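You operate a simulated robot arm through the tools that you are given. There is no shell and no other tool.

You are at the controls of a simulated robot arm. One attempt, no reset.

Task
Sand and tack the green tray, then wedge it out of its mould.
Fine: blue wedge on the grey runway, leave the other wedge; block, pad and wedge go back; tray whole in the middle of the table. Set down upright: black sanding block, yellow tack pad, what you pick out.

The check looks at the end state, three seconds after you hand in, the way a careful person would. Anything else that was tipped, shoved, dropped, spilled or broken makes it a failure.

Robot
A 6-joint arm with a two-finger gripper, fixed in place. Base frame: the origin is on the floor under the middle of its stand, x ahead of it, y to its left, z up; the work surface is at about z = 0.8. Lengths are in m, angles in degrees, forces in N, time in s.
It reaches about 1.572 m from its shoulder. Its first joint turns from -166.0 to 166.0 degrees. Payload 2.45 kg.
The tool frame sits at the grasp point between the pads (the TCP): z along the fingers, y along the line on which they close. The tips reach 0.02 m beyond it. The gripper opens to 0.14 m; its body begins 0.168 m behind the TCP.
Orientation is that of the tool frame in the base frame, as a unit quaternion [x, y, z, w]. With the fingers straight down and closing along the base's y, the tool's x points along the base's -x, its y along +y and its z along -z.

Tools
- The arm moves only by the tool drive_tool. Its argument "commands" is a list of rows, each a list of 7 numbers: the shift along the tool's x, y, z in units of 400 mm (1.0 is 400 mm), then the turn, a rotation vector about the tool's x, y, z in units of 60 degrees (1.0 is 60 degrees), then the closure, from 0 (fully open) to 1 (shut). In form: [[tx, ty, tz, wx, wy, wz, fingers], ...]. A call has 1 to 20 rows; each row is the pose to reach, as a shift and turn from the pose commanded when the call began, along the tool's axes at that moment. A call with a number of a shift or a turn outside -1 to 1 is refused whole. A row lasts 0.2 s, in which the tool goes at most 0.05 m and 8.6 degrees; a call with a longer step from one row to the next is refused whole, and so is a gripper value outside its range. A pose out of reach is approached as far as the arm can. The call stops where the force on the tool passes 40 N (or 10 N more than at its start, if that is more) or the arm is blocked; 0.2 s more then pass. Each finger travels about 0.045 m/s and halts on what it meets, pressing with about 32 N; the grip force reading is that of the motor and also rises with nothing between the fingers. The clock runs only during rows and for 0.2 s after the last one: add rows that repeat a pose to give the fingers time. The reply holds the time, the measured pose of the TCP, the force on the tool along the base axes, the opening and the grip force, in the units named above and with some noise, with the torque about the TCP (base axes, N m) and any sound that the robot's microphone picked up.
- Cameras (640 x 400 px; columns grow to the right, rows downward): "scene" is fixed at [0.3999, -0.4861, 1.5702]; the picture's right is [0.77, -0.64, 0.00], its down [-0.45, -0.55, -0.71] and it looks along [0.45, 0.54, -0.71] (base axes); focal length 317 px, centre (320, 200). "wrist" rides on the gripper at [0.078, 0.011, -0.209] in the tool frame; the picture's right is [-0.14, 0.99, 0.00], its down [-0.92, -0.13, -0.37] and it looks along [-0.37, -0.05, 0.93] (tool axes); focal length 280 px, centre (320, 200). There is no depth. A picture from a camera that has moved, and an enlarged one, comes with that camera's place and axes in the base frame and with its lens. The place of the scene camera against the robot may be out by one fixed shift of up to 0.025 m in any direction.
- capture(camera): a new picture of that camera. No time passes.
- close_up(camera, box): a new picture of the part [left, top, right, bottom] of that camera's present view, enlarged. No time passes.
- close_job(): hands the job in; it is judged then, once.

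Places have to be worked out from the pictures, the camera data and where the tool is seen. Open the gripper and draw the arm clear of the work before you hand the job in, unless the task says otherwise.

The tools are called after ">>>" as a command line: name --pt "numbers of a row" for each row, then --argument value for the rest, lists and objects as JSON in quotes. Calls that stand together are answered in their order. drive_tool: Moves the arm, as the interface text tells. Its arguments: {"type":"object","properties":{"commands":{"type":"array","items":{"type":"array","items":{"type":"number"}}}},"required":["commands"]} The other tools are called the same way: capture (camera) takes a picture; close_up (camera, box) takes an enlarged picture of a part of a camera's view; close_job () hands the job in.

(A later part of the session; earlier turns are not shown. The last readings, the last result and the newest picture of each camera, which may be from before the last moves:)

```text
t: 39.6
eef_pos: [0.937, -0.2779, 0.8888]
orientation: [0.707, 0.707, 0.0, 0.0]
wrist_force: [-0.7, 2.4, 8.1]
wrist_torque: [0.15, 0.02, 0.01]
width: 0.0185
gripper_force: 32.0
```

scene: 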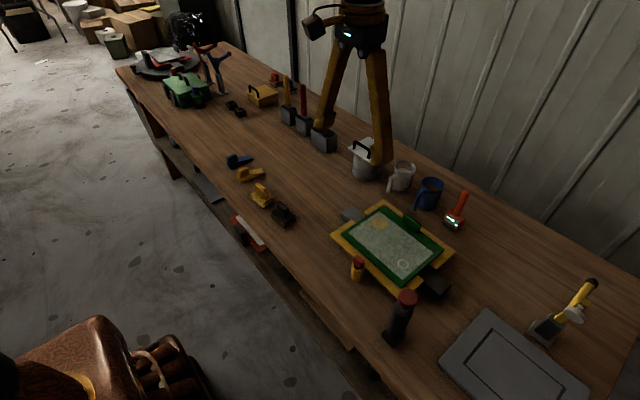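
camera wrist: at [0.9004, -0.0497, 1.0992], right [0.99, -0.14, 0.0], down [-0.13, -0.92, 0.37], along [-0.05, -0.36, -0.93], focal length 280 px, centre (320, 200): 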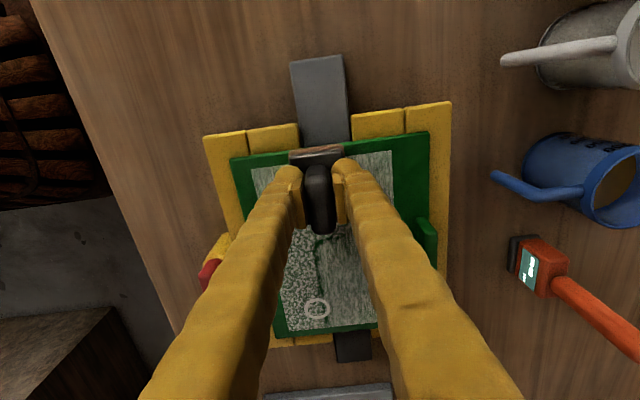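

About 9 N. I work this corner with short back-and-forth strokes, slightly deeper at the start.

>>> drive_tool --pt "-0.012 0 0.001 0 0 0 1" --pt "0.012 0 0.001 0 0 0 1" --pt "0.036 0 0.0005 0 0 0 1" --pt "0.06 0 0.0 0 0 0 1" --pt "0.08 0 0.0 0 0 0 1" --pt "0.08 -0.02 0.0 0 0 0 1" --pt "0.05 -0.02 0.001 0 0 0 1" --pt "0.02 -0.02 0.0015 0 0 0 1" --pt "-0.01 -0.02 0.0015 0 0 0 1"

>>> close_up --camera "wrist" --box '[180, 0, 500, 240]'

```text
t: 41.6
eef_pos: [0.9295, -0.2832, 0.8873]
orientation: [0.707, 0.707, 0.0, -0.001]
wrist_force: [0.1, 5.8, 19.8]
wrist_torque: [0.21, -0.01, -0.05]
width: 0.0186
gripper_force: 32.0
```

```text
1.67 times, centred on (340, 120) of wrist
camera zoom: at [0.9397, -0.2038, 1.0978], right [0.99, -0.14, 0.0], down [-0.13, -0.92, 0.37], along [-0.05, -0.36, -0.93], focal length 467 px, centre (287, 333)
```

zoom: 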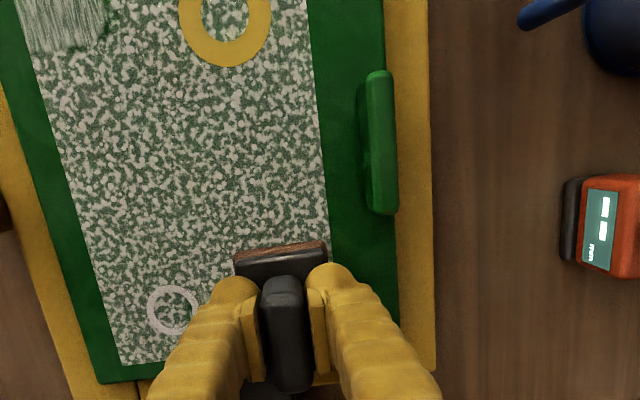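

Everything visible here is sanded. I do one short +y stroke, then lift and move toward the remaining near-left (+y, −x) corner while viewing the whole panel.

>>> drive_tool --pt "0.02 0.0 -0.0008 0 0 0 1" --pt "0.05 -0.0 -0.001 0 0 0 1" --pt "0.08 -0.0 -0.001 0 0 0 1" --pt "0.08 0 -0.03 0 0 0 1" --pt "0.08 0 -0.1 0 0 0 1" --pt "0.15 -0.04 -0.14 0 0 0 1" --pt "0.23 -0.08 -0.14 0 0 0 1" --pt "0.31 -0.12 -0.14 0 0 0 1" --pt "0.35 -0.17 -0.14 0 0 0 1" --pt "0.35 -0.185 -0.14 0 0 0 1" --pt "0.35 -0.185 -0.14 0 0 0 1"

>>> close_up --camera "scene" --box '[345, 195, 455, 275]'

>>> capture --camera "wrist"

```text
t: 44.0
eef_pos: [0.8539, -0.1427, 0.9425]
orientation: [0.707, 0.707, 0.0, 0.0]
wrist_force: [-0.5, -0.7, -1.2]
wrist_torque: [0.03, -0.01, 0.04]
width: 0.0188
gripper_force: 31.9
```

```text
5.00 times, centred on (400, 235) of scene
camera zoom: at [0.3999, -0.4861, 1.5702], right [0.77, -0.64, 0.0], down [-0.45, -0.55, -0.71], along [0.45, 0.54, -0.71], focal length 1584 px, centre (-80, 25)
```

zoom: 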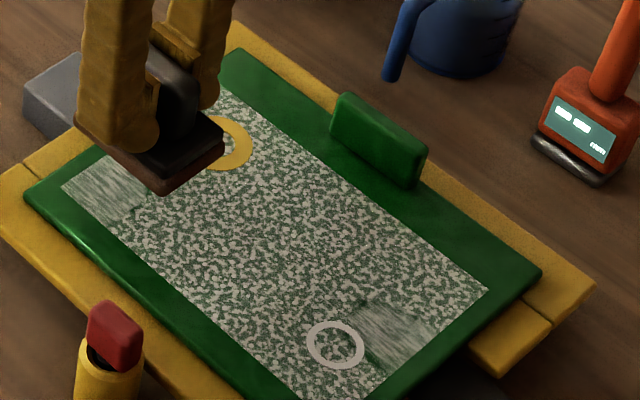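

```text
taken
camera wrist: at [0.8643, -0.0638, 1.152], right [0.99, -0.14, 0.0], down [-0.13, -0.92, 0.37], along [-0.05, -0.36, -0.93], focal length 280 px, centre (320, 200)
```

wrist: 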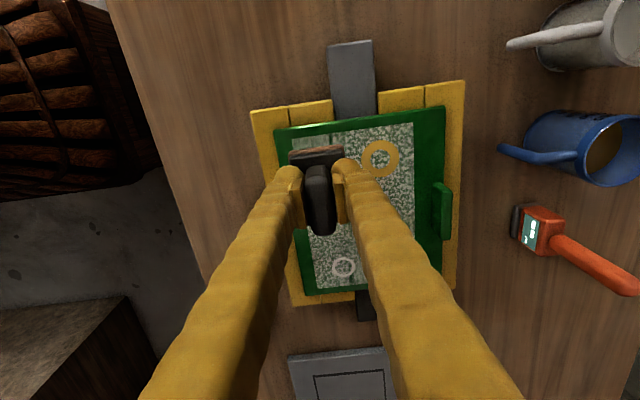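

Two patches remain: this +y/−x corner, and one at about (0.905, −0.285). I lower onto this corner and feel for contact.

>>> drive_tool --pt "0 0 0.05 0 0 0 1" --pt "0 0 0.1 0 0 0 1" --pt "0 0 0.12 0 0 0 1" --pt "0 0 0.126 0 0 0 1" --pt "0 0 0.13 0 0 0 1" --pt "0 0 0.13 0 0 0 1"

```text
t: 45.4
eef_pos: [0.8547, -0.1432, 0.8928]
orientation: [0.707, 0.707, 0.0, 0.0]
wrist_force: [0.3, 0.3, -0.7]
wrist_torque: [0.01, 0.02, -0.02]
width: 0.0185
gripper_force: 32.0
```

No contact yet at this height. I step down 1 mm.

>>> drive_tool --pt "0 0 0.0015 0 0 0 1" --pt "0 0 0.0025 0 0 0 1" --pt "0 0 0.0025 0 0 0 1"

```text
t: 46.2
eef_pos: [0.8551, -0.1431, 0.8907]
orientation: [0.707, 0.707, 0.001, -0.001]
wrist_force: [0.5, -0.3, -0.4]
wrist_torque: [-0.02, 0.0, -0.01]
width: 0.0187
gripper_force: 31.9
```

Still none; the block has evidently slid up slightly in the grip. I step down further, 0.8 mm at a time.

>>> drive_tool --pt "0 0 0.001 0 0 0 1" --pt "0 0 0.002 0 0 0 1" --pt "0 0 0.002 0 0 0 1"

```text
t: 47.0
eef_pos: [0.8537, -0.1425, 0.8893]
orientation: [0.708, 0.707, 0.0, 0.001]
wrist_force: [0.2, -0.1, -1.3]
wrist_torque: [0.0, 0.0, 0.01]
width: 0.0187
gripper_force: 32.1
```

>>> drive_tool --pt "0 0 0.001 0 0 0 1" --pt "0 0 0.002 0 0 0 1" --pt "0 0 0.002 0 0 0 1"

```text
t: 47.8
eef_pos: [0.8547, -0.1418, 0.8897]
orientation: [0.708, 0.707, 0.0, 0.0]
wrist_force: [0.6, -0.1, -0.7]
wrist_torque: [0.03, -0.03, -0.01]
width: 0.0189
gripper_force: 32.5
```

Still free, another 0.8 mm down.

>>> drive_tool --pt "0 0 0.001 0 0 0 1" --pt "0 0 0.002 0 0 0 1" --pt "0 0 0.002 0 0 0 1"

>>> close_up --camera "scene" --box '[345, 195, 425, 255]'

```text
t: 48.6
eef_pos: [0.8553, -0.1426, 0.8892]
orientation: [0.708, 0.706, 0.0, 0.0]
wrist_force: [-7.3, -0.4, 20.1]
wrist_torque: [-0.04, 0.13, 0.0]
width: 0.0186
gripper_force: 32.1
```

```text
6.67 times, centred on (385, 225) of scene
camera zoom: at [0.3999, -0.4861, 1.5702], right [0.77, -0.64, 0.0], down [-0.45, -0.55, -0.71], along [0.45, 0.54, -0.71], focal length 2112 px, centre (-113, 33)
```

zoom: 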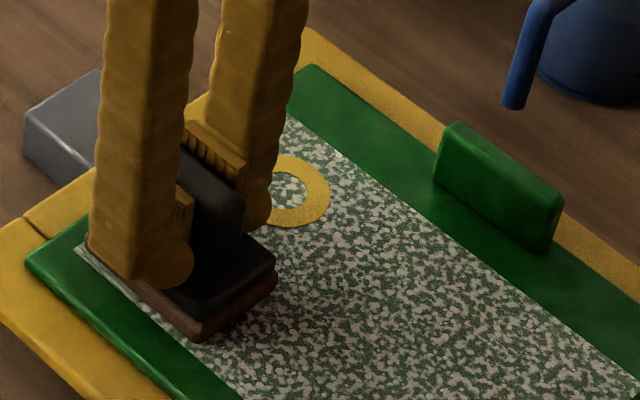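

20 N at once, so the contact is stiff. I ease 0.3 mm and work this corner with short strokes.

>>> drive_tool --pt "0 0 -0.0007 0 0 0 1" --pt "-0.02 0 -0.0005 0 0 0 1" --pt "-0.05 0 -0.0005 0 0 0 1" --pt "-0.08 0 -0.0005 0 0 0 1" --pt "-0.06 0 -0.001 0 0 0 1" --pt "-0.03 0 -0.001 0 0 0 1" --pt "0.0 0 -0.001 0 0 0 1" --pt "0.015 0 -0.001 0 0 0 1"

>>> close_up --camera "scene" --box '[345, 195, 425, 255]'

```text
t: 50.4
eef_pos: [0.8548, -0.1372, 0.8882]
orientation: [0.707, 0.707, 0.002, 0.001]
wrist_force: [-0.5, -9.2, 28.0]
wrist_torque: [-0.3, 0.01, 0.01]
width: 0.0187
gripper_force: 32.0
```

```text
6.67 times, centred on (385, 225) of scene
camera zoom: at [0.3999, -0.4861, 1.5702], right [0.77, -0.64, 0.0], down [-0.45, -0.55, -0.71], along [0.45, 0.54, -0.71], focal length 2112 px, centre (-113, 33)
```

zoom: 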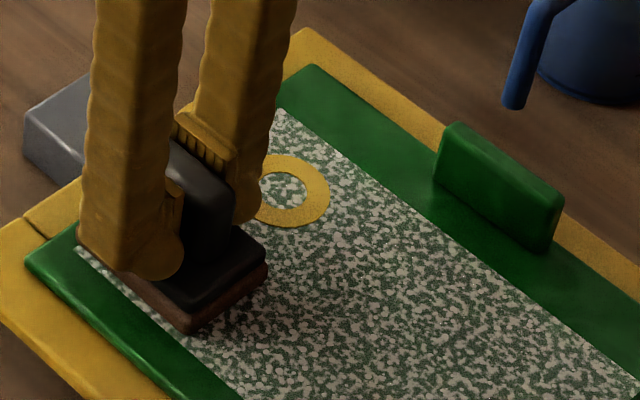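

28 N, so I lift off right away, hop 8 mm above the surface to the last patch at (0.905, −0.283), and lower to the present contact height.

>>> drive_tool --pt "0 0 -0.01 0 0 0 1" --pt "0 0 -0.025 0 0 0 1" --pt "-0.06 0.04 -0.025 0 0 0 1" --pt "-0.13 0.08 -0.025 0 0 0 1" --pt "-0.2 0.11 -0.025 0 0 0 1" --pt "-0.28 0.126 -0.025 0 0 0 1" --pt "-0.35 0.126 -0.025 0 0 0 1" --pt "-0.362 0.126 -0.015 0 0 0 1" --pt "-0.362 0.126 -0.005 0 0 0 1" --pt "-0.362 0.126 0.0 0 0 0 1" --pt "-0.362 0.126 0.0 0 0 0 1"

>>> close_up --camera "scene" --box '[345, 195, 455, 275]'

```text
t: 52.8
eef_pos: [0.9048, -0.282, 0.8884]
orientation: [0.707, 0.708, 0.0, 0.001]
wrist_force: [0.2, -0.1, 0.1]
wrist_torque: [0.03, 0.01, 0.01]
width: 0.0187
gripper_force: 31.7
```

```text
5.00 times, centred on (400, 235) of scene
camera zoom: at [0.3999, -0.4861, 1.5702], right [0.77, -0.64, 0.0], down [-0.45, -0.55, -0.71], along [0.45, 0.54, -0.71], focal length 1584 px, centre (-80, 25)
```

zoom: 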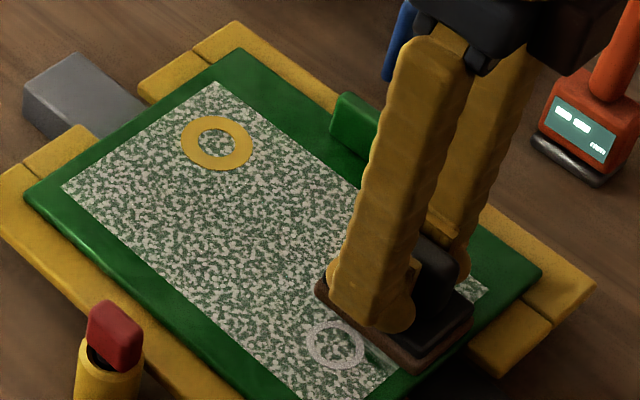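

The corner is now sanded. Here I'm barely touching (about 1 N), so I go 0.6 mm lower and read.

>>> drive_tool --pt "0 0 0.0008 0 0 0 1" --pt "0 0 0.0016 0 0 0 1" --pt "0 0 0.0016 0 0 0 1"

```text
t: 53.6
eef_pos: [0.9042, -0.2812, 0.8891]
orientation: [0.707, 0.707, 0.001, 0.001]
wrist_force: [-2.7, 2.2, 12.4]
wrist_torque: [0.16, 0.07, 0.0]
width: 0.0186
gripper_force: 32.0
```

13 N: good. Short strokes over this patch, finishing with a lift.

>>> drive_tool --pt "-0.015 0 0.0004 0 0 0 1" --pt "0.01 0 0.0 0 0 0 1" --pt "0.04 0 -0.0004 0 0 0 1" --pt "0.07 0 -0.0006 0 0 0 1" --pt "0.07 -0.03 -0.0006 0 0 0 1" --pt "0.04 -0.03 0 0 0 0 1" --pt "0.01 -0.03 0.0004 0 0 0 1" --pt "-0.015 -0.03 0.0004 0 0 0 1" --pt "0.01 -0.03 0.0 0 0 0 1" --pt "0.01 -0.03 -0.03 0 0 0 1" --pt "0.04 -0.06 -0.1 0 0 0 1" --pt "0.14 -0.06 -0.16 0 0 0 1" --pt "0.25 -0.06 -0.2 0 0 0 1" --pt "0.36 -0.06 -0.2 0 0 0 1" --pt "0.46 -0.06 -0.2 0 0 0 1" --pt "0.56 -0.06 -0.2 0 0 0 1" --pt "0.6 -0.06 -0.2 0 0 0 1" --pt "0.6 -0.06 -0.2 0 0 0 1"

>>> close_up --camera "scene" --box '[335, 190, 465, 290]'

>>> capture --camera "wrist"

```text
t: 57.4
eef_pos: [0.8824, -0.0414, 0.9675]
orientation: [0.707, 0.707, 0.0, 0.0]
wrist_force: [0.0, 0.0, -1.5]
wrist_torque: [0.03, 0.0, 0.0]
width: 0.0188
gripper_force: 32.8
```

```text
4.00 times, centred on (400, 240) of scene
camera zoom: at [0.3999, -0.4861, 1.5702], right [0.77, -0.64, 0.0], down [-0.45, -0.55, -0.71], along [0.45, 0.54, -0.71], focal length 1268 px, centre (0, 40)
```

zoom: 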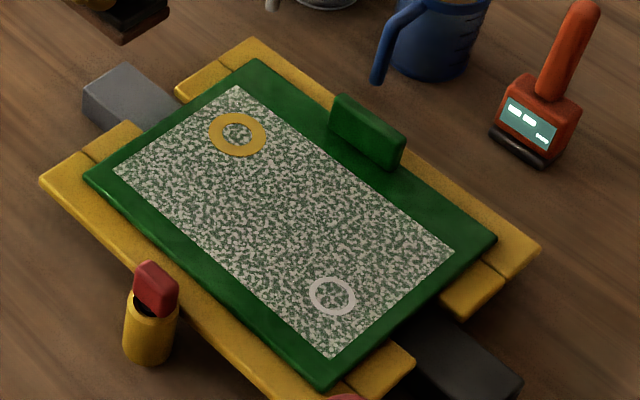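

```text
taken
camera wrist: at [0.8928, 0.0377, 1.1771], right [0.99, -0.14, 0.0], down [-0.13, -0.92, 0.37], along [-0.05, -0.36, -0.93], focal length 280 px, centre (320, 200)
```

wrist: 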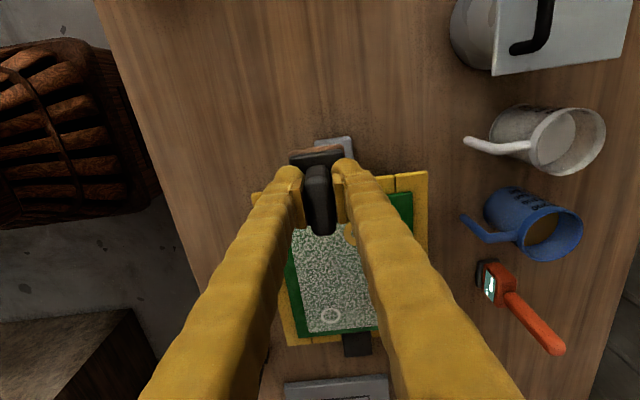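

The whole panel is now evenly sanded and dusty. I carry the black block back to its home pose (0.7359, 0.0905), yaw 87.6°, and lower to just above the table.

>>> drive_tool --pt "0.05 -0.05 0 0 0 0 1" --pt "0.1 -0.1 0 0 0 -0.01 1" --pt "0.15 -0.15 0 0 0 -0.02 1" --pt "0.2 -0.2 0 0 0 -0.03 1" --pt "0.25 -0.26 0 0 0 -0.04 1" --pt "0.3 -0.32 0 0 0 -0.0405 1" --pt "0.331 -0.3625 0.02 0 0 -0.0405 1" --pt "0.331 -0.3625 0.1 0 0 -0.0405 1" --pt "0.331 -0.3625 0.18 0 0 -0.0405 1" --pt "0.331 -0.3625 0.25 0 0 -0.0405 1" --pt "0.331 -0.3625 0.29 0 0 -0.0405 1" --pt "0.331 -0.3625 0.29 0 0 -0.0405 1"

>>> close_up --camera "scene" --box '[240, 160, 320, 230]'

```text
t: 60.0
eef_pos: [0.7361, 0.0905, 0.8533]
orientation: [0.692, 0.722, 0.0, 0.0]
wrist_force: [-0.8, -0.7, -1.2]
wrist_torque: [0.01, 0.0, 0.03]
width: 0.0185
gripper_force: 32.6
```

```text
5.71 times, centred on (280, 195) of scene
camera zoom: at [0.3999, -0.4861, 1.5702], right [0.77, -0.64, 0.0], down [-0.45, -0.55, -0.71], along [0.45, 0.54, -0.71], focal length 1811 px, centre (549, 229)
```

zoom: 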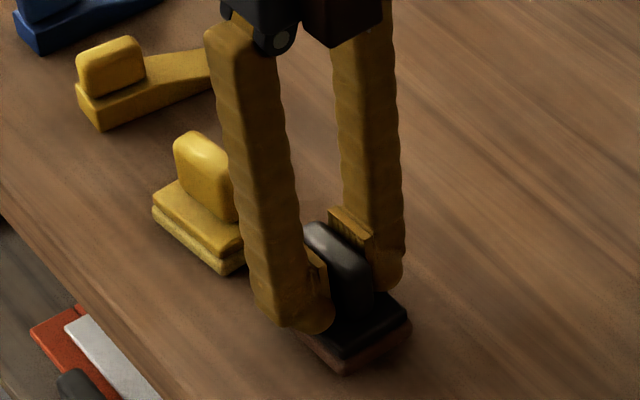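

The block hangs level a few mm above the table at its home. I lower in small steps until I feel the table.

>>> drive_tool --pt "0 0 0.005 0 0 0 1" --pt "0 0 0.01 0 0 0 1" --pt "0 0 0.015 0 0 0 1" --pt "0 0 0.018 0 0 0 1" --pt "0 0 0.018 0 0 0 1"

```text
t: 61.2
eef_pos: [0.7369, 0.091, 0.845]
orientation: [0.692, 0.722, 0.001, 0.0]
wrist_force: [-0.9, 0.2, -0.9]
wrist_torque: [0.05, 0.03, 0.0]
width: 0.0188
gripper_force: 32.0
```

No contact yet at command 0.8447; 1 mm more at a time.

>>> drive_tool --pt "0 0 0.0013 0 0 0 1" --pt "0 0 0.0025 0 0 0 1" --pt "0 0 0.0025 0 0 0 1"

```text
t: 62.0
eef_pos: [0.7349, 0.0911, 0.8438]
orientation: [0.692, 0.722, 0.0, 0.001]
wrist_force: [0.1, 0.1, -0.6]
wrist_torque: [0.0, -0.04, 0.0]
width: 0.0187
gripper_force: 32.4
```

>>> drive_tool --pt "0 0 0.001 0 0 0 1" --pt "0 0 0.002 0 0 0 1" --pt "0 0 0.002 0 0 0 1"

```text
t: 62.8
eef_pos: [0.737, 0.0903, 0.8413]
orientation: [0.692, 0.722, -0.001, 0.001]
wrist_force: [0.3, -0.2, -1.1]
wrist_torque: [0.0, 0.0, -0.03]
width: 0.0186
gripper_force: 31.6
```

Still hanging free; 0.8 mm more.

>>> drive_tool --pt "0 0 0.001 0 0 0 1" --pt "0 0 0.002 0 0 0 1" --pt "0 0 0.002 0 0 0 1"

>>> close_up --camera "scene" --box '[250, 180, 310, 230]'

```text
t: 63.6
eef_pos: [0.7358, 0.0915, 0.8429]
orientation: [0.692, 0.722, 0.0, 0.001]
wrist_force: [-0.2, -0.8, -0.6]
wrist_torque: [0.0, 0.0, -0.01]
width: 0.0187
gripper_force: 32.3
```

```text
8.00 times, centred on (280, 205) of scene
camera zoom: at [0.3999, -0.4861, 1.5702], right [0.77, -0.64, 0.0], down [-0.45, -0.55, -0.71], along [0.45, 0.54, -0.71], focal length 2535 px, centre (640, 160)
```

zoom: 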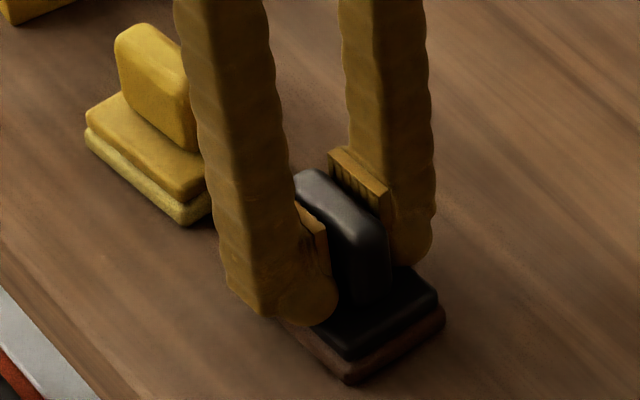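

Very close now judging by the shadow; another 0.8 mm.

>>> drive_tool --pt "0 0 0.001 0 0 0 1" --pt "0 0 0.002 0 0 0 1" --pt "0 0 0.002 0 0 0 1"

```text
t: 64.4
eef_pos: [0.7367, 0.0908, 0.8417]
orientation: [0.692, 0.722, 0.0, 0.001]
wrist_force: [-2.3, -3.5, 16.4]
wrist_torque: [-0.15, 0.05, 0.0]
width: 0.0186
gripper_force: 32.3
```

Firm table contact. I ease 0.4 mm, open slightly, then lift straight up and open wider.

>>> drive_tool --pt "0 0 -0.001 0 0 0 1" --pt "0 0 -0.001 0 0 0 0.8" --pt "0 0 -0.001 0 0 0 0.75" --pt "0 0 -0.002 0 0 0 0.7" --pt "0 0 -0.006 0 0 0 0.6" --pt "0 0 -0.01 0 0 0 0.55" --pt "0 0 -0.05 0 0 0 0.5" --pt "0 0 -0.12 0 0 0 0.45" --pt "0 0 -0.2 0 0 0 0.45" --pt "0 0 -0.26 0 0 0 0.45"

>>> capture --camera "wrist"

>>> close_up --camera "scene" --box '[240, 160, 320, 230]'

```text
t: 66.6
eef_pos: [0.7363, 0.0906, 0.9445]
orientation: [0.692, 0.721, 0.0, 0.0]
wrist_force: [0.2, 0.9, 0.4]
wrist_torque: [-0.01, -0.02, 0.0]
width: 0.0771
gripper_force: 0.1
```

```text
taken
camera wrist: at [0.7427, 0.17, 1.1543], right [1.0, -0.1, 0.0], down [-0.09, -0.93, 0.37], along [-0.04, -0.37, -0.93], focal length 280 px, centre (320, 200)
```

wrist: 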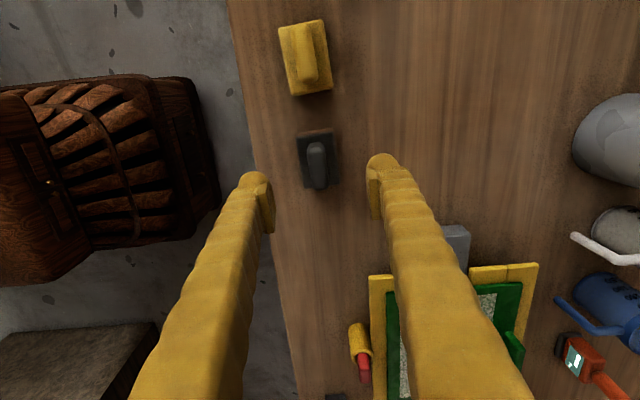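

```text
5.71 times, centred on (280, 195) of scene
camera zoom: at [0.3999, -0.4861, 1.5702], right [0.77, -0.64, 0.0], down [-0.45, -0.55, -0.71], along [0.45, 0.54, -0.71], focal length 1811 px, centre (549, 229)
```

zoom: 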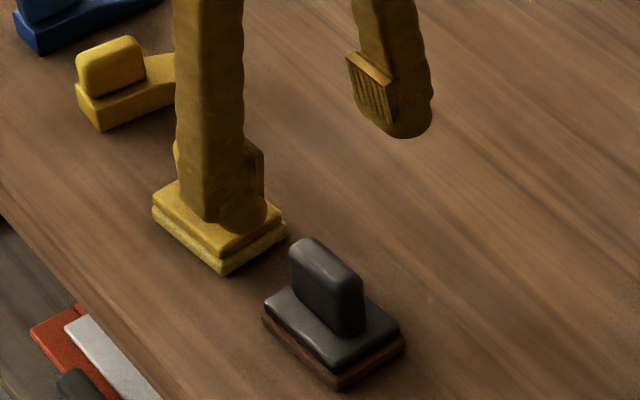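

The block stands upright near its home; comparing pixels it may have shifted by a few mm. I check with matching close-ups.

>>> close_up --camera "scene" --box '[240, 150, 320, 240]'

>>> close_up --camera "wrist" --box '[250, 10, 390, 210]'

```text
4.44 times, centred on (280, 195) of scene
camera zoom: at [0.3999, -0.4861, 1.5702], right [0.77, -0.64, 0.0], down [-0.45, -0.55, -0.71], along [0.45, 0.54, -0.71], focal length 1408 px, centre (498, 222)
```

zoom: 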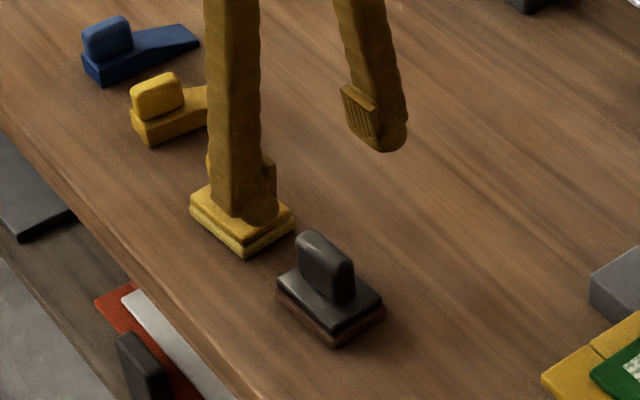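

```text
2.00 times, centred on (320, 110) of wrist
camera zoom: at [0.7427, 0.17, 1.1543], right [1.0, -0.1, 0.0], down [-0.09, -0.93, 0.37], along [-0.04, -0.37, -0.93], focal length 561 px, centre (320, 380)
```

zoom: 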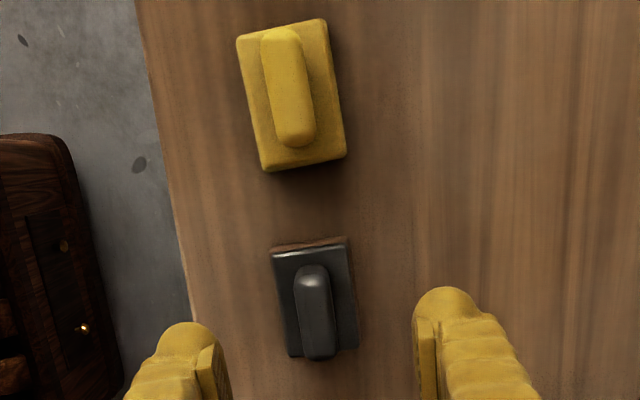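

The block is within about 5 mm of its start and upright, which is fine. The pad's handle is at about (0.730, 0.2015), skewed 5°; I move over it with a −2.5° turn and lower to z≈0.90.

>>> drive_tool --pt "0.07 0 0 0 0 -0.015 0.4" --pt "0.14 -0.001 0 0 0 -0.03 0.4" --pt "0.21 -0.002 0 0 0 -0.042 0.4" --pt "0.278 -0.002 0.02 0 0 -0.042 0.4" --pt "0.278 -0.002 0.07 0 0 -0.042 0.4" --pt "0.278 -0.002 0.11 0 0 -0.042 0.4" --pt "0.278 -0.002 0.11 0 0 -0.042 0.4"

>>> capture --camera "wrist"

>>> close_up --camera "scene" --box '[230, 150, 310, 220]'

```text
t: 68.2
eef_pos: [0.7303, 0.2015, 0.8999]
orientation: [0.676, 0.736, -0.001, 0.0]
wrist_force: [0.5, 0.6, -0.8]
wrist_torque: [0.01, 0.04, -0.01]
width: 0.0838
gripper_force: 0.1
```

```text
taken
camera wrist: at [0.7351, 0.2814, 1.1106], right [1.0, -0.05, 0.0], down [-0.05, -0.93, 0.37], along [-0.02, -0.37, -0.93], focal length 280 px, centre (320, 200)
```

wrist: 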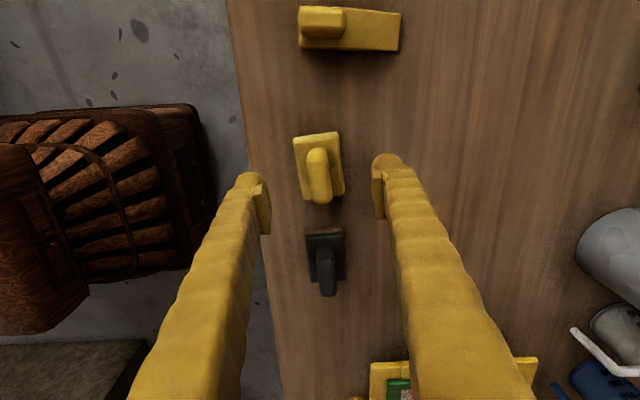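

```text
5.71 times, centred on (270, 185) of scene
camera zoom: at [0.3999, -0.4861, 1.5702], right [0.77, -0.64, 0.0], down [-0.45, -0.55, -0.71], along [0.45, 0.54, -0.71], focal length 1811 px, centre (606, 286)
```

zoom: 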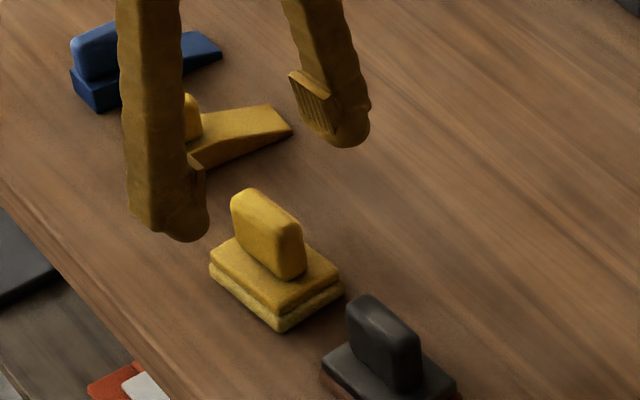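

Handle is centred between the fingers. I descend to z≈0.846 and close.

>>> drive_tool --pt "0 0 0.05 0 0 0 0.4" --pt "0 0 0.1 0 0 0 0.4" --pt "0 0 0.138 0 0 0 0.4" --pt "0 0 0.138 0 0 0 0.5" --pt "0 0 0.138 0 0 0 0.6" --pt "0 0 0.138 0 0 0 0.7" --pt "0 0 0.138 0 0 0 0.8" --pt "0 0 0.138 0 0 0 0.9" --pt "0 0 0.138 0 0 0 1.0" --pt "0 0 0.138 0 0 0 1.0" --pt "0 0 0.138 0 0 0 1.0"

>>> close_up --camera "scene" --box '[230, 150, 310, 220]'

```text
t: 70.6
eef_pos: [0.7309, 0.201, 0.8462]
orientation: [0.676, 0.737, -0.001, 0.0]
wrist_force: [-0.7, 0.2, -0.6]
wrist_torque: [-0.02, -0.06, -0.01]
width: 0.0186
gripper_force: 32.4
```

```text
5.71 times, centred on (270, 185) of scene
camera zoom: at [0.3999, -0.4861, 1.5702], right [0.77, -0.64, 0.0], down [-0.45, -0.55, -0.71], along [0.45, 0.54, -0.71], focal length 1811 px, centre (606, 286)
```

zoom: 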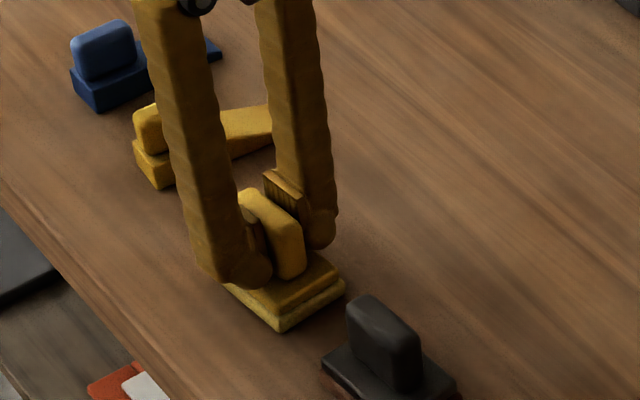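

Pad gripped without moving; its home pose is (0.7305, 0.2015, 0.846), yaw 85.1°. I lift and carry it over the tray's +y/−x corner, squaring it up.

>>> drive_tool --pt "0 0 -0.06 0 0 0 1" --pt "0 0 -0.14 0 0 0 1" --pt "0 0 -0.22 0 0 0 1" --pt "0 0 -0.3 0 0 0 1" --pt "0 0 -0.36 0 0 0 1" --pt "-0.08 0.02 -0.36 0 0 0.01 1" --pt "-0.18 0.045 -0.36 0 0 0.02 1" --pt "-0.28 0.072 -0.36 0 0 0.03 1" --pt "-0.38 0.1 -0.36 0 0 0.04 1" --pt "-0.48 0.128 -0.36 0 0 0.05 1" --pt "-0.58 0.155 -0.36 0 0 0.06 1" --pt "-0.68 0.182 -0.36 0 0 0.07 1" --pt "-0.78 0.21 -0.36 0 0 0.08 1" --pt "-0.8845 0.2358 -0.36 0 0 0.0812 1" --pt "-0.8845 0.2358 -0.3 0 0 0.0812 1" --pt "-0.8845 0.2358 -0.22 0 0 0.0812 1" --pt "-0.8845 0.2358 -0.15 0 0 0.0812 1" --pt "-0.8845 0.2358 -0.13 0 0 0.0812 1" --pt "-0.8845 0.2358 -0.13 0 0 0.0812 1"

>>> close_up --camera "scene" --box '[345, 195, 455, 275]'

```text
t: 74.6
eef_pos: [0.8548, -0.1427, 0.898]
orientation: [0.706, 0.708, 0.001, 0.0]
wrist_force: [0.3, 1.3, -1.1]
wrist_torque: [0.0, -0.01, -0.02]
width: 0.0185
gripper_force: 32.3
```

```text
5.00 times, centred on (400, 235) of scene
camera zoom: at [0.3999, -0.4861, 1.5702], right [0.77, -0.64, 0.0], down [-0.45, -0.55, -0.71], along [0.45, 0.54, -0.71], focal length 1584 px, centre (-80, 25)
```

zoom: 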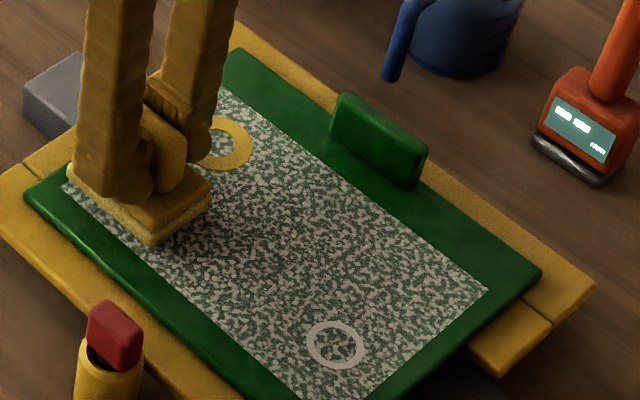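

The pad is a few mm above the panel. I step down gently to find contact.

>>> drive_tool --pt "0 0 0.005 0 0 0 1" --pt "0 0 0.01 0 0 0 1" --pt "0 0 0.0125 0 0 0 1" --pt "0 0 0.0125 0 0 0 1"

```text
t: 75.6
eef_pos: [0.8561, -0.1432, 0.8932]
orientation: [0.707, 0.708, 0.0, -0.001]
wrist_force: [-0.7, -0.1, 0.4]
wrist_torque: [-0.02, 0.02, 0.0]
width: 0.0187
gripper_force: 32.0
```

>>> drive_tool --pt "0 0 0.0012 0 0 0 1" --pt "0 0 0.0025 0 0 0 1" --pt "0 0 0.0025 0 0 0 1"

```text
t: 76.4
eef_pos: [0.8554, -0.1431, 0.8931]
orientation: [0.706, 0.708, 0.0, 0.0]
wrist_force: [-0.8, -1.8, 7.1]
wrist_torque: [0.02, 0.01, 0.01]
width: 0.0185
gripper_force: 31.5
```

About 8 N contact. I wipe −y along the left strip, slightly deeper as it goes, and check.

>>> drive_tool --pt "0.01 0 0.0 0 0 0 1" --pt "-0.02 0 0.0005 0 0 0 1" --pt "-0.05 0 0.0008 0 0 0 1" --pt "-0.08 0 0.001 0 0 0 1" --pt "-0.11 0 0.001 0 0 0 1" --pt "-0.14 0 0.0012 0 0 0 1" --pt "-0.17 0 0.0012 0 0 0 1"

>>> close_up --camera "scene" --box '[345, 195, 455, 275]'

```text
t: 78.0
eef_pos: [0.8556, -0.209, 0.8917]
orientation: [0.708, 0.707, 0.001, -0.001]
wrist_force: [0.5, 6.5, 19.8]
wrist_torque: [-0.02, -0.06, -0.01]
width: 0.0189
gripper_force: 31.9
```

```text
5.00 times, centred on (400, 235) of scene
camera zoom: at [0.3999, -0.4861, 1.5702], right [0.77, -0.64, 0.0], down [-0.45, -0.55, -0.71], along [0.45, 0.54, -0.71], focal length 1584 px, centre (-80, 25)
```

zoom: 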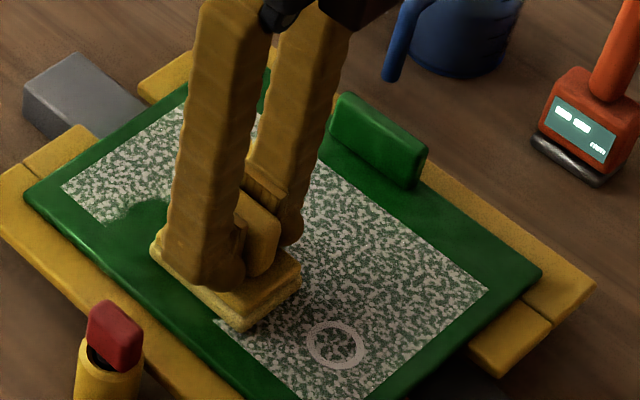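

The tacked area turns clean green. The force is 20 N, so I ease 0.3 mm and continue to the −y end.

>>> drive_tool --pt "-0.03 0 -0.0008 0 0 0 1" --pt "-0.06 0 -0.0008 0 0 0 1" --pt "-0.09 0 -0.0008 0 0 0 1" --pt "-0.12 0 -0.0006 0 0 0 1" --pt "-0.15 0 -0.0004 0 0 0 1" --pt "-0.18 0 -0.0002 0 0 0 1"

>>> close_up --camera "scene" --box '[345, 195, 455, 275]'

```text
t: 79.4
eef_pos: [0.8548, -0.2826, 0.8911]
orientation: [0.707, 0.707, 0.0, 0.0]
wrist_force: [-0.3, 0.2, -1.2]
wrist_torque: [0.0, -0.03, -0.01]
width: 0.0188
gripper_force: 32.4
```

```text
5.00 times, centred on (400, 235) of scene
camera zoom: at [0.3999, -0.4861, 1.5702], right [0.77, -0.64, 0.0], down [-0.45, -0.55, -0.71], along [0.45, 0.54, -0.71], focal length 1584 px, centre (-80, 25)
```

zoom: 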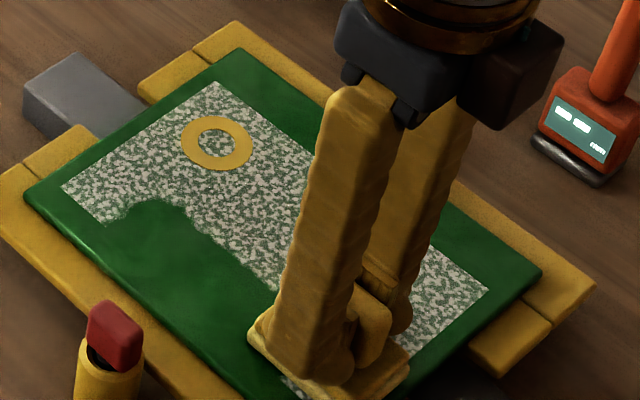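

Contact faded at the −y end. I press 0.6 mm lower, with a short wiggle there, then read.

>>> drive_tool --pt "0 0 0.001 0 0 0 1" --pt "0 0 0.0018 0 0 0 1" --pt "0 0 0.0018 0 0 0 1"

```text
t: 80.2
eef_pos: [0.8556, -0.2821, 0.8914]
orientation: [0.707, 0.707, 0.0, 0.001]
wrist_force: [-0.6, -0.7, 2.1]
wrist_torque: [-0.13, 0.02, -0.02]
width: 0.0186
gripper_force: 32.1
```

Light 3 N; I go 0.5 mm deeper, wiggle, then shift to the middle strip at this end and start a +y stroke.

>>> drive_tool --pt "-0.01 0 0.0012 0 0 0 1" --pt "0.02 0 0.0012 0 0 0 1" --pt "0.045 0 0.0008 0 0 0 1" --pt "0.02 0 0.0012 0 0 0 1" --pt "-0.01 0 0.0014 0 0 0 1" --pt "-0.01 0.03 0.0016 0 0 0 1" --pt "-0.01 0.06 0.0018 0 0 0 1" --pt "-0.01 0.09 0.002 0 0 0 1"

>>> close_up --camera "scene" --box '[345, 195, 455, 275]'

```text
t: 82.0
eef_pos: [0.8914, -0.2858, 0.8907]
orientation: [0.707, 0.707, 0.0, 0.0]
wrist_force: [-1.6, -1.8, 5.2]
wrist_torque: [-0.06, 0.01, -0.02]
width: 0.0187
gripper_force: 31.9
```

```text
5.00 times, centred on (400, 235) of scene
camera zoom: at [0.3999, -0.4861, 1.5702], right [0.77, -0.64, 0.0], down [-0.45, -0.55, -0.71], along [0.45, 0.54, -0.71], focal length 1584 px, centre (-80, 25)
```

zoom: 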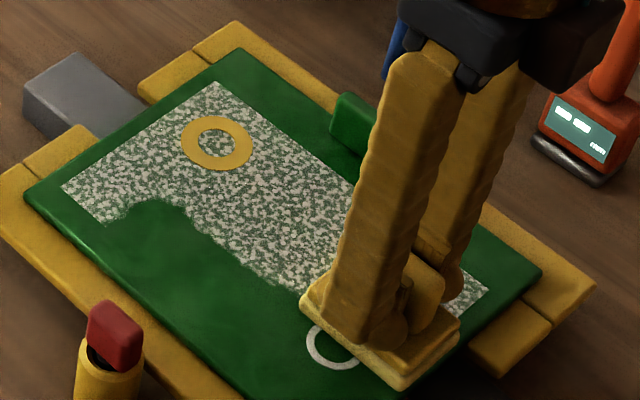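

The left strip is clean green now. I wipe +y along the middle strip with the present depth (about 6 N, it will rise).

>>> drive_tool --pt "0.02 0 0.0005 0 0 0 1" --pt "0.05 0 0.0005 0 0 0 1" --pt "0.08 0 0.0 0 0 0 1" --pt "0.11 0 -0.0003 0 0 0 1" --pt "0.14 0 -0.0005 0 0 0 1" --pt "0.17 0 -0.0008 0 0 0 1" --pt "0.2 0 -0.001 0 0 0 1"

>>> close_up --camera "scene" --box '[345, 195, 455, 275]'

```text
t: 83.6
eef_pos: [0.8909, -0.2062, 0.891]
orientation: [0.706, 0.708, 0.001, 0.001]
wrist_force: [0.8, -7.3, 25.3]
wrist_torque: [-0.09, -0.02, 0.03]
width: 0.0188
gripper_force: 32.1
```

```text
5.00 times, centred on (400, 235) of scene
camera zoom: at [0.3999, -0.4861, 1.5702], right [0.77, -0.64, 0.0], down [-0.45, -0.55, -0.71], along [0.45, 0.54, -0.71], focal length 1584 px, centre (-80, 25)
```

zoom: 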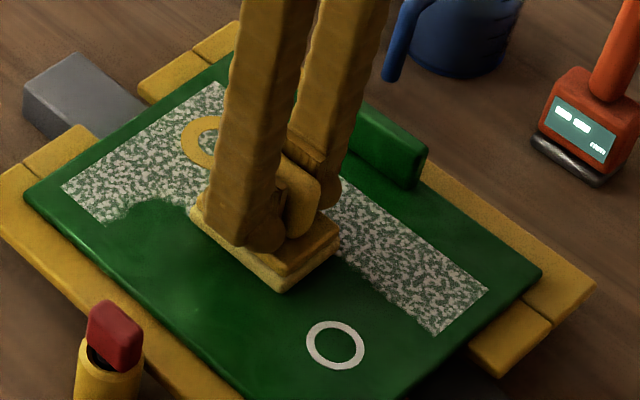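

Good wipe; 25 N, so I ease 0.6 mm and continue to the +y end.

>>> drive_tool --pt "0.02 0 -0.0014 0 0 0 1" --pt "0.05 0 -0.0014 0 0 0 1" --pt "0.08 0 -0.0014 0 0 0 1" --pt "0.11 0 -0.0014 0 0 0 1" --pt "0.14 0 -0.0014 0 0 0 1" --pt "0.17 0 -0.0014 0 0 0 1" --pt "0.18 0 -0.0014 0 0 0 1"

>>> close_up --camera "scene" --box '[345, 195, 455, 275]'

```text
t: 85.2
eef_pos: [0.8916, -0.1337, 0.8907]
orientation: [0.707, 0.708, 0.001, 0.0]
wrist_force: [0.2, 0.2, -0.5]
wrist_torque: [0.01, -0.03, -0.01]
width: 0.0186
gripper_force: 31.6
```

```text
5.00 times, centred on (400, 235) of scene
camera zoom: at [0.3999, -0.4861, 1.5702], right [0.77, -0.64, 0.0], down [-0.45, -0.55, -0.71], along [0.45, 0.54, -0.71], focal length 1584 px, centre (-80, 25)
```

zoom: 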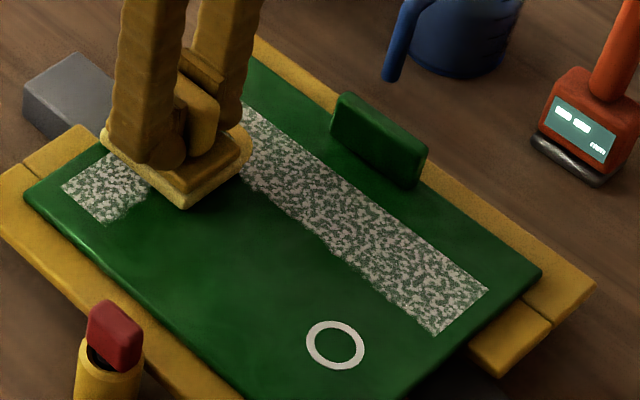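

Contact faded again at this end; I press 0.6 mm lower and read.

>>> drive_tool --pt "0 0 0.0008 0 0 0 1" --pt "0 0 0.0016 0 0 0 1" --pt "0 0 0.0016 0 0 0 1"

```text
t: 86.0
eef_pos: [0.892, -0.1349, 0.8905]
orientation: [0.707, 0.707, 0.0, 0.0]
wrist_force: [0.0, 0.7, 3.0]
wrist_torque: [0.18, 0.02, -0.01]
width: 0.0185
gripper_force: 32.2
```

Contact is on the +y end of the pad. I press 0.5 mm more, wipe sideways to the left corner and wiggle there.

>>> drive_tool --pt "0.0 0 0.0012 0 0 0 1" --pt "-0.03 0 0.0014 0 0 0 1" --pt "0.0 0 0.0012 0 0 0 1" --pt "0.0 -0.03 0.001 0 0 0 1" --pt "0.0 -0.06 0.0008 0 0 0 1" --pt "0.0 -0.09 0.0006 0 0 0 1" --pt "-0.03 -0.09 0.0006 0 0 0 1" --pt "-0.06 -0.09 0.0008 0 0 0 1"

>>> close_up --camera "scene" --box '[345, 195, 455, 275]'

```text
t: 87.8
eef_pos: [0.8532, -0.159, 0.8908]
orientation: [0.706, 0.708, 0.0, 0.0]
wrist_force: [0.2, 0.2, -0.6]
wrist_torque: [-0.01, -0.02, 0.03]
width: 0.0185
gripper_force: 32.5
```

```text
5.00 times, centred on (400, 235) of scene
camera zoom: at [0.3999, -0.4861, 1.5702], right [0.77, -0.64, 0.0], down [-0.45, -0.55, -0.71], along [0.45, 0.54, -0.71], focal length 1584 px, centre (-80, 25)
```

zoom: 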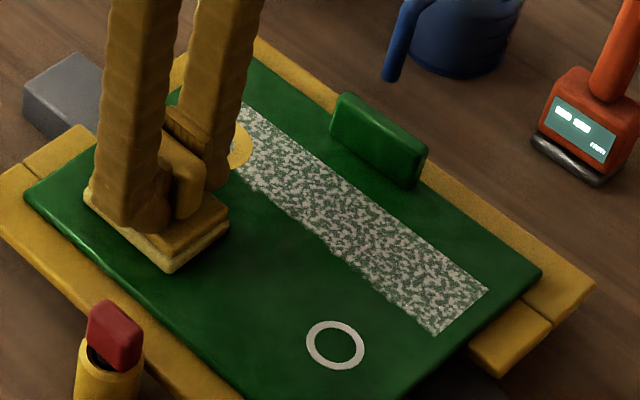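

The left corner looks clean. I hop to the third strip's +y end at (0.9365, −0.141) and find contact there.

>>> drive_tool --pt "0 0 -0.02 0 0 0 1" --pt "0.01 0.05 -0.025 0 0 0 1" --pt "0.02 0.1 -0.025 0 0 0 1" --pt "0.03 0.15 -0.025 0 0 0 1" --pt "0.045 0.205 -0.025 0 0 0 1" --pt "0.045 0.205 -0.01 0 0 0 1" --pt "0.045 0.205 -0.003 0 0 0 1" --pt "0.045 0.205 0.0005 0 0 0 1" --pt "0.045 0.205 0.0005 0 0 0 1"

>>> close_up --camera "scene" --box '[345, 195, 455, 275]'

```text
t: 89.8
eef_pos: [0.9373, -0.1406, 0.8902]
orientation: [0.707, 0.707, 0.0, 0.001]
wrist_force: [-0.3, 0.9, 5.8]
wrist_torque: [0.09, -0.04, 0.0]
width: 0.0186
gripper_force: 31.7
```

```text
5.00 times, centred on (400, 235) of scene
camera zoom: at [0.3999, -0.4861, 1.5702], right [0.77, -0.64, 0.0], down [-0.45, -0.55, -0.71], along [0.45, 0.54, -0.71], focal length 1584 px, centre (-80, 25)
```

zoom: 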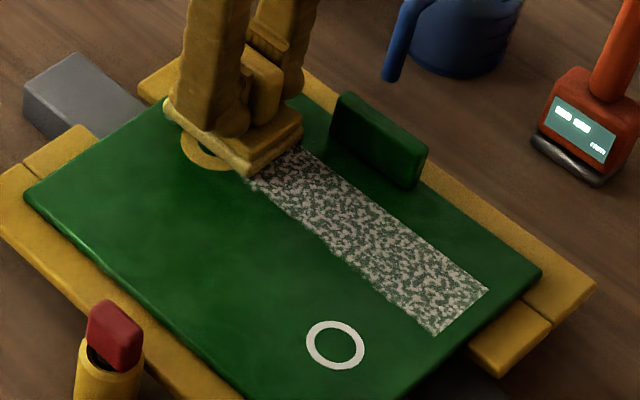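

Left two-thirds are clean. 7 N contact here: I wiggle at this end 0.4 mm deeper, then wipe −y to mid-panel.

>>> drive_tool --pt "0.015 0 0.0006 0 0 0 1" --pt "-0.01 0 0.001 0 0 0 1" --pt "0.015 0 0.0008 0 0 0 1" --pt "-0.01 0 0.001 0 0 0 1" --pt "-0.04 0 0.0012 0 0 0 1" --pt "-0.07 0 0.0014 0 0 0 1" --pt "-0.1 0 0.0014 0 0 0 1" --pt "-0.13 0 0.0014 0 0 0 1" --pt "-0.16 0 0.0014 0 0 0 1"

>>> close_up --camera "scene" --box '[345, 195, 455, 275]'

```text
t: 91.8
eef_pos: [0.9372, -0.2048, 0.8885]
orientation: [0.706, 0.708, 0.001, 0.0]
wrist_force: [-0.6, 4.2, 18.0]
wrist_torque: [0.03, 0.01, -0.03]
width: 0.0186
gripper_force: 31.8
```

```text
5.00 times, centred on (400, 235) of scene
camera zoom: at [0.3999, -0.4861, 1.5702], right [0.77, -0.64, 0.0], down [-0.45, -0.55, -0.71], along [0.45, 0.54, -0.71], focal length 1584 px, centre (-80, 25)
```

zoom: 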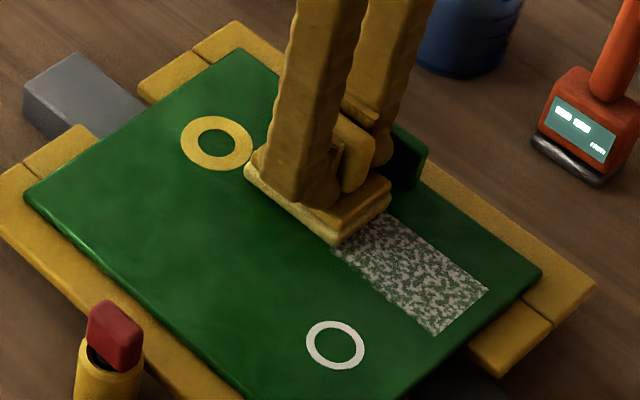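

Excellent, 18 N and cleaning well. I continue to the −y end at the same depth.

>>> drive_tool --pt "-0.03 0 0 0 0 0 1" --pt "-0.06 0 0 0 0 0 1" --pt "-0.09 0 0 0 0 0 1" --pt "-0.12 0 0.0003 0 0 0 1" --pt "-0.15 0 0.0005 0 0 0 1" --pt "-0.18 0 0.0008 0 0 0 1" --pt "-0.195 0 0.001 0 0 0 1"

>>> close_up --camera "scene" --box '[345, 195, 455, 275]'

```text
t: 93.4
eef_pos: [0.9357, -0.2823, 0.8881]
orientation: [0.706, 0.708, 0.0, 0.0]
wrist_force: [-0.4, 0.6, 2.6]
wrist_torque: [-0.02, 0.0, 0.0]
width: 0.0186
gripper_force: 32.0
```

```text
5.00 times, centred on (400, 235) of scene
camera zoom: at [0.3999, -0.4861, 1.5702], right [0.77, -0.64, 0.0], down [-0.45, -0.55, -0.71], along [0.45, 0.54, -0.71], focal length 1584 px, centre (-80, 25)
```

zoom: 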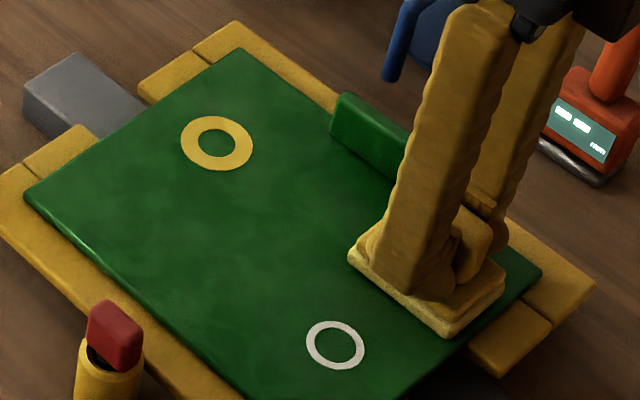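

Only the spot under the pad is unknown. I press 0.4 mm more and wiggle, then lift off and move +y, to look.

>>> drive_tool --pt "-0.008 0 0.001 0 0 0 1" --pt "0.015 0 0.001 0 0 0 1" --pt "0.04 0 0.0006 0 0 0 1" --pt "0.02 -0.01 0.001 0 0 0 1" --pt "-0.01 -0.01 0.0012 0 0 0 1" --pt "0.015 -0.01 0.001 0 0 0 1" --pt "0.015 -0.01 -0.03 0 0 0 1" --pt "0.03 -0.05 -0.12 0 0 0 1" --pt "0.12 -0.08 -0.18 0 0 0 1" --pt "0.23 -0.1 -0.2 0 0 0 1" --pt "0.34 -0.12 -0.22 0 0 0 1" --pt "0.45 -0.14 -0.22 0 0 0 1" --pt "0.56 -0.16 -0.22 0 0 0 1" --pt "0.65 -0.16 -0.22 0 0 0 1" --pt "0.65 -0.16 -0.22 0 0 0 1"

>>> close_up --camera "scene" --box '[335, 190, 465, 290]'

>>> capture --camera "wrist"

```text
t: 96.6
eef_pos: [0.8742, -0.0214, 0.9759]
orientation: [0.707, 0.707, 0.0, 0.0]
wrist_force: [-0.1, 0.4, -1.8]
wrist_torque: [-0.02, 0.0, 0.02]
width: 0.0189
gripper_force: 31.7
```

```text
4.00 times, centred on (400, 240) of scene
camera zoom: at [0.3999, -0.4861, 1.5702], right [0.77, -0.64, 0.0], down [-0.45, -0.55, -0.71], along [0.45, 0.54, -0.71], focal length 1268 px, centre (0, 40)
```

zoom: 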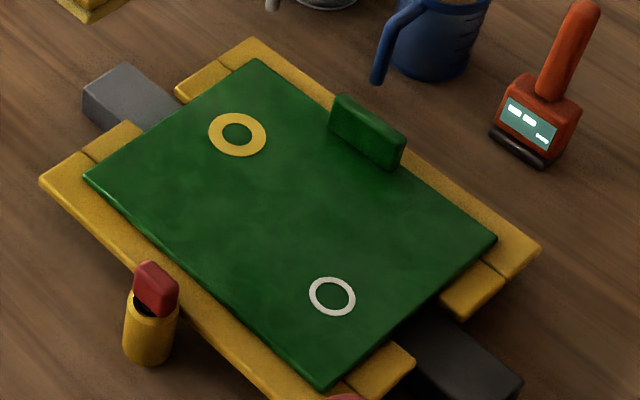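

```text
taken
camera wrist: at [0.8837, 0.0579, 1.1855], right [0.99, -0.14, 0.0], down [-0.13, -0.92, 0.37], along [-0.05, -0.36, -0.93], focal length 280 px, centre (320, 200)
```

wrist: 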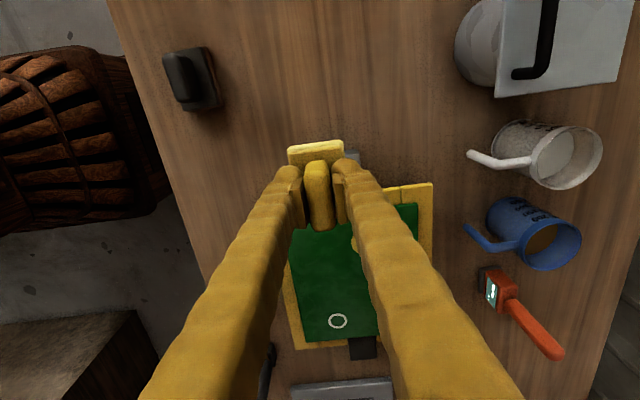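

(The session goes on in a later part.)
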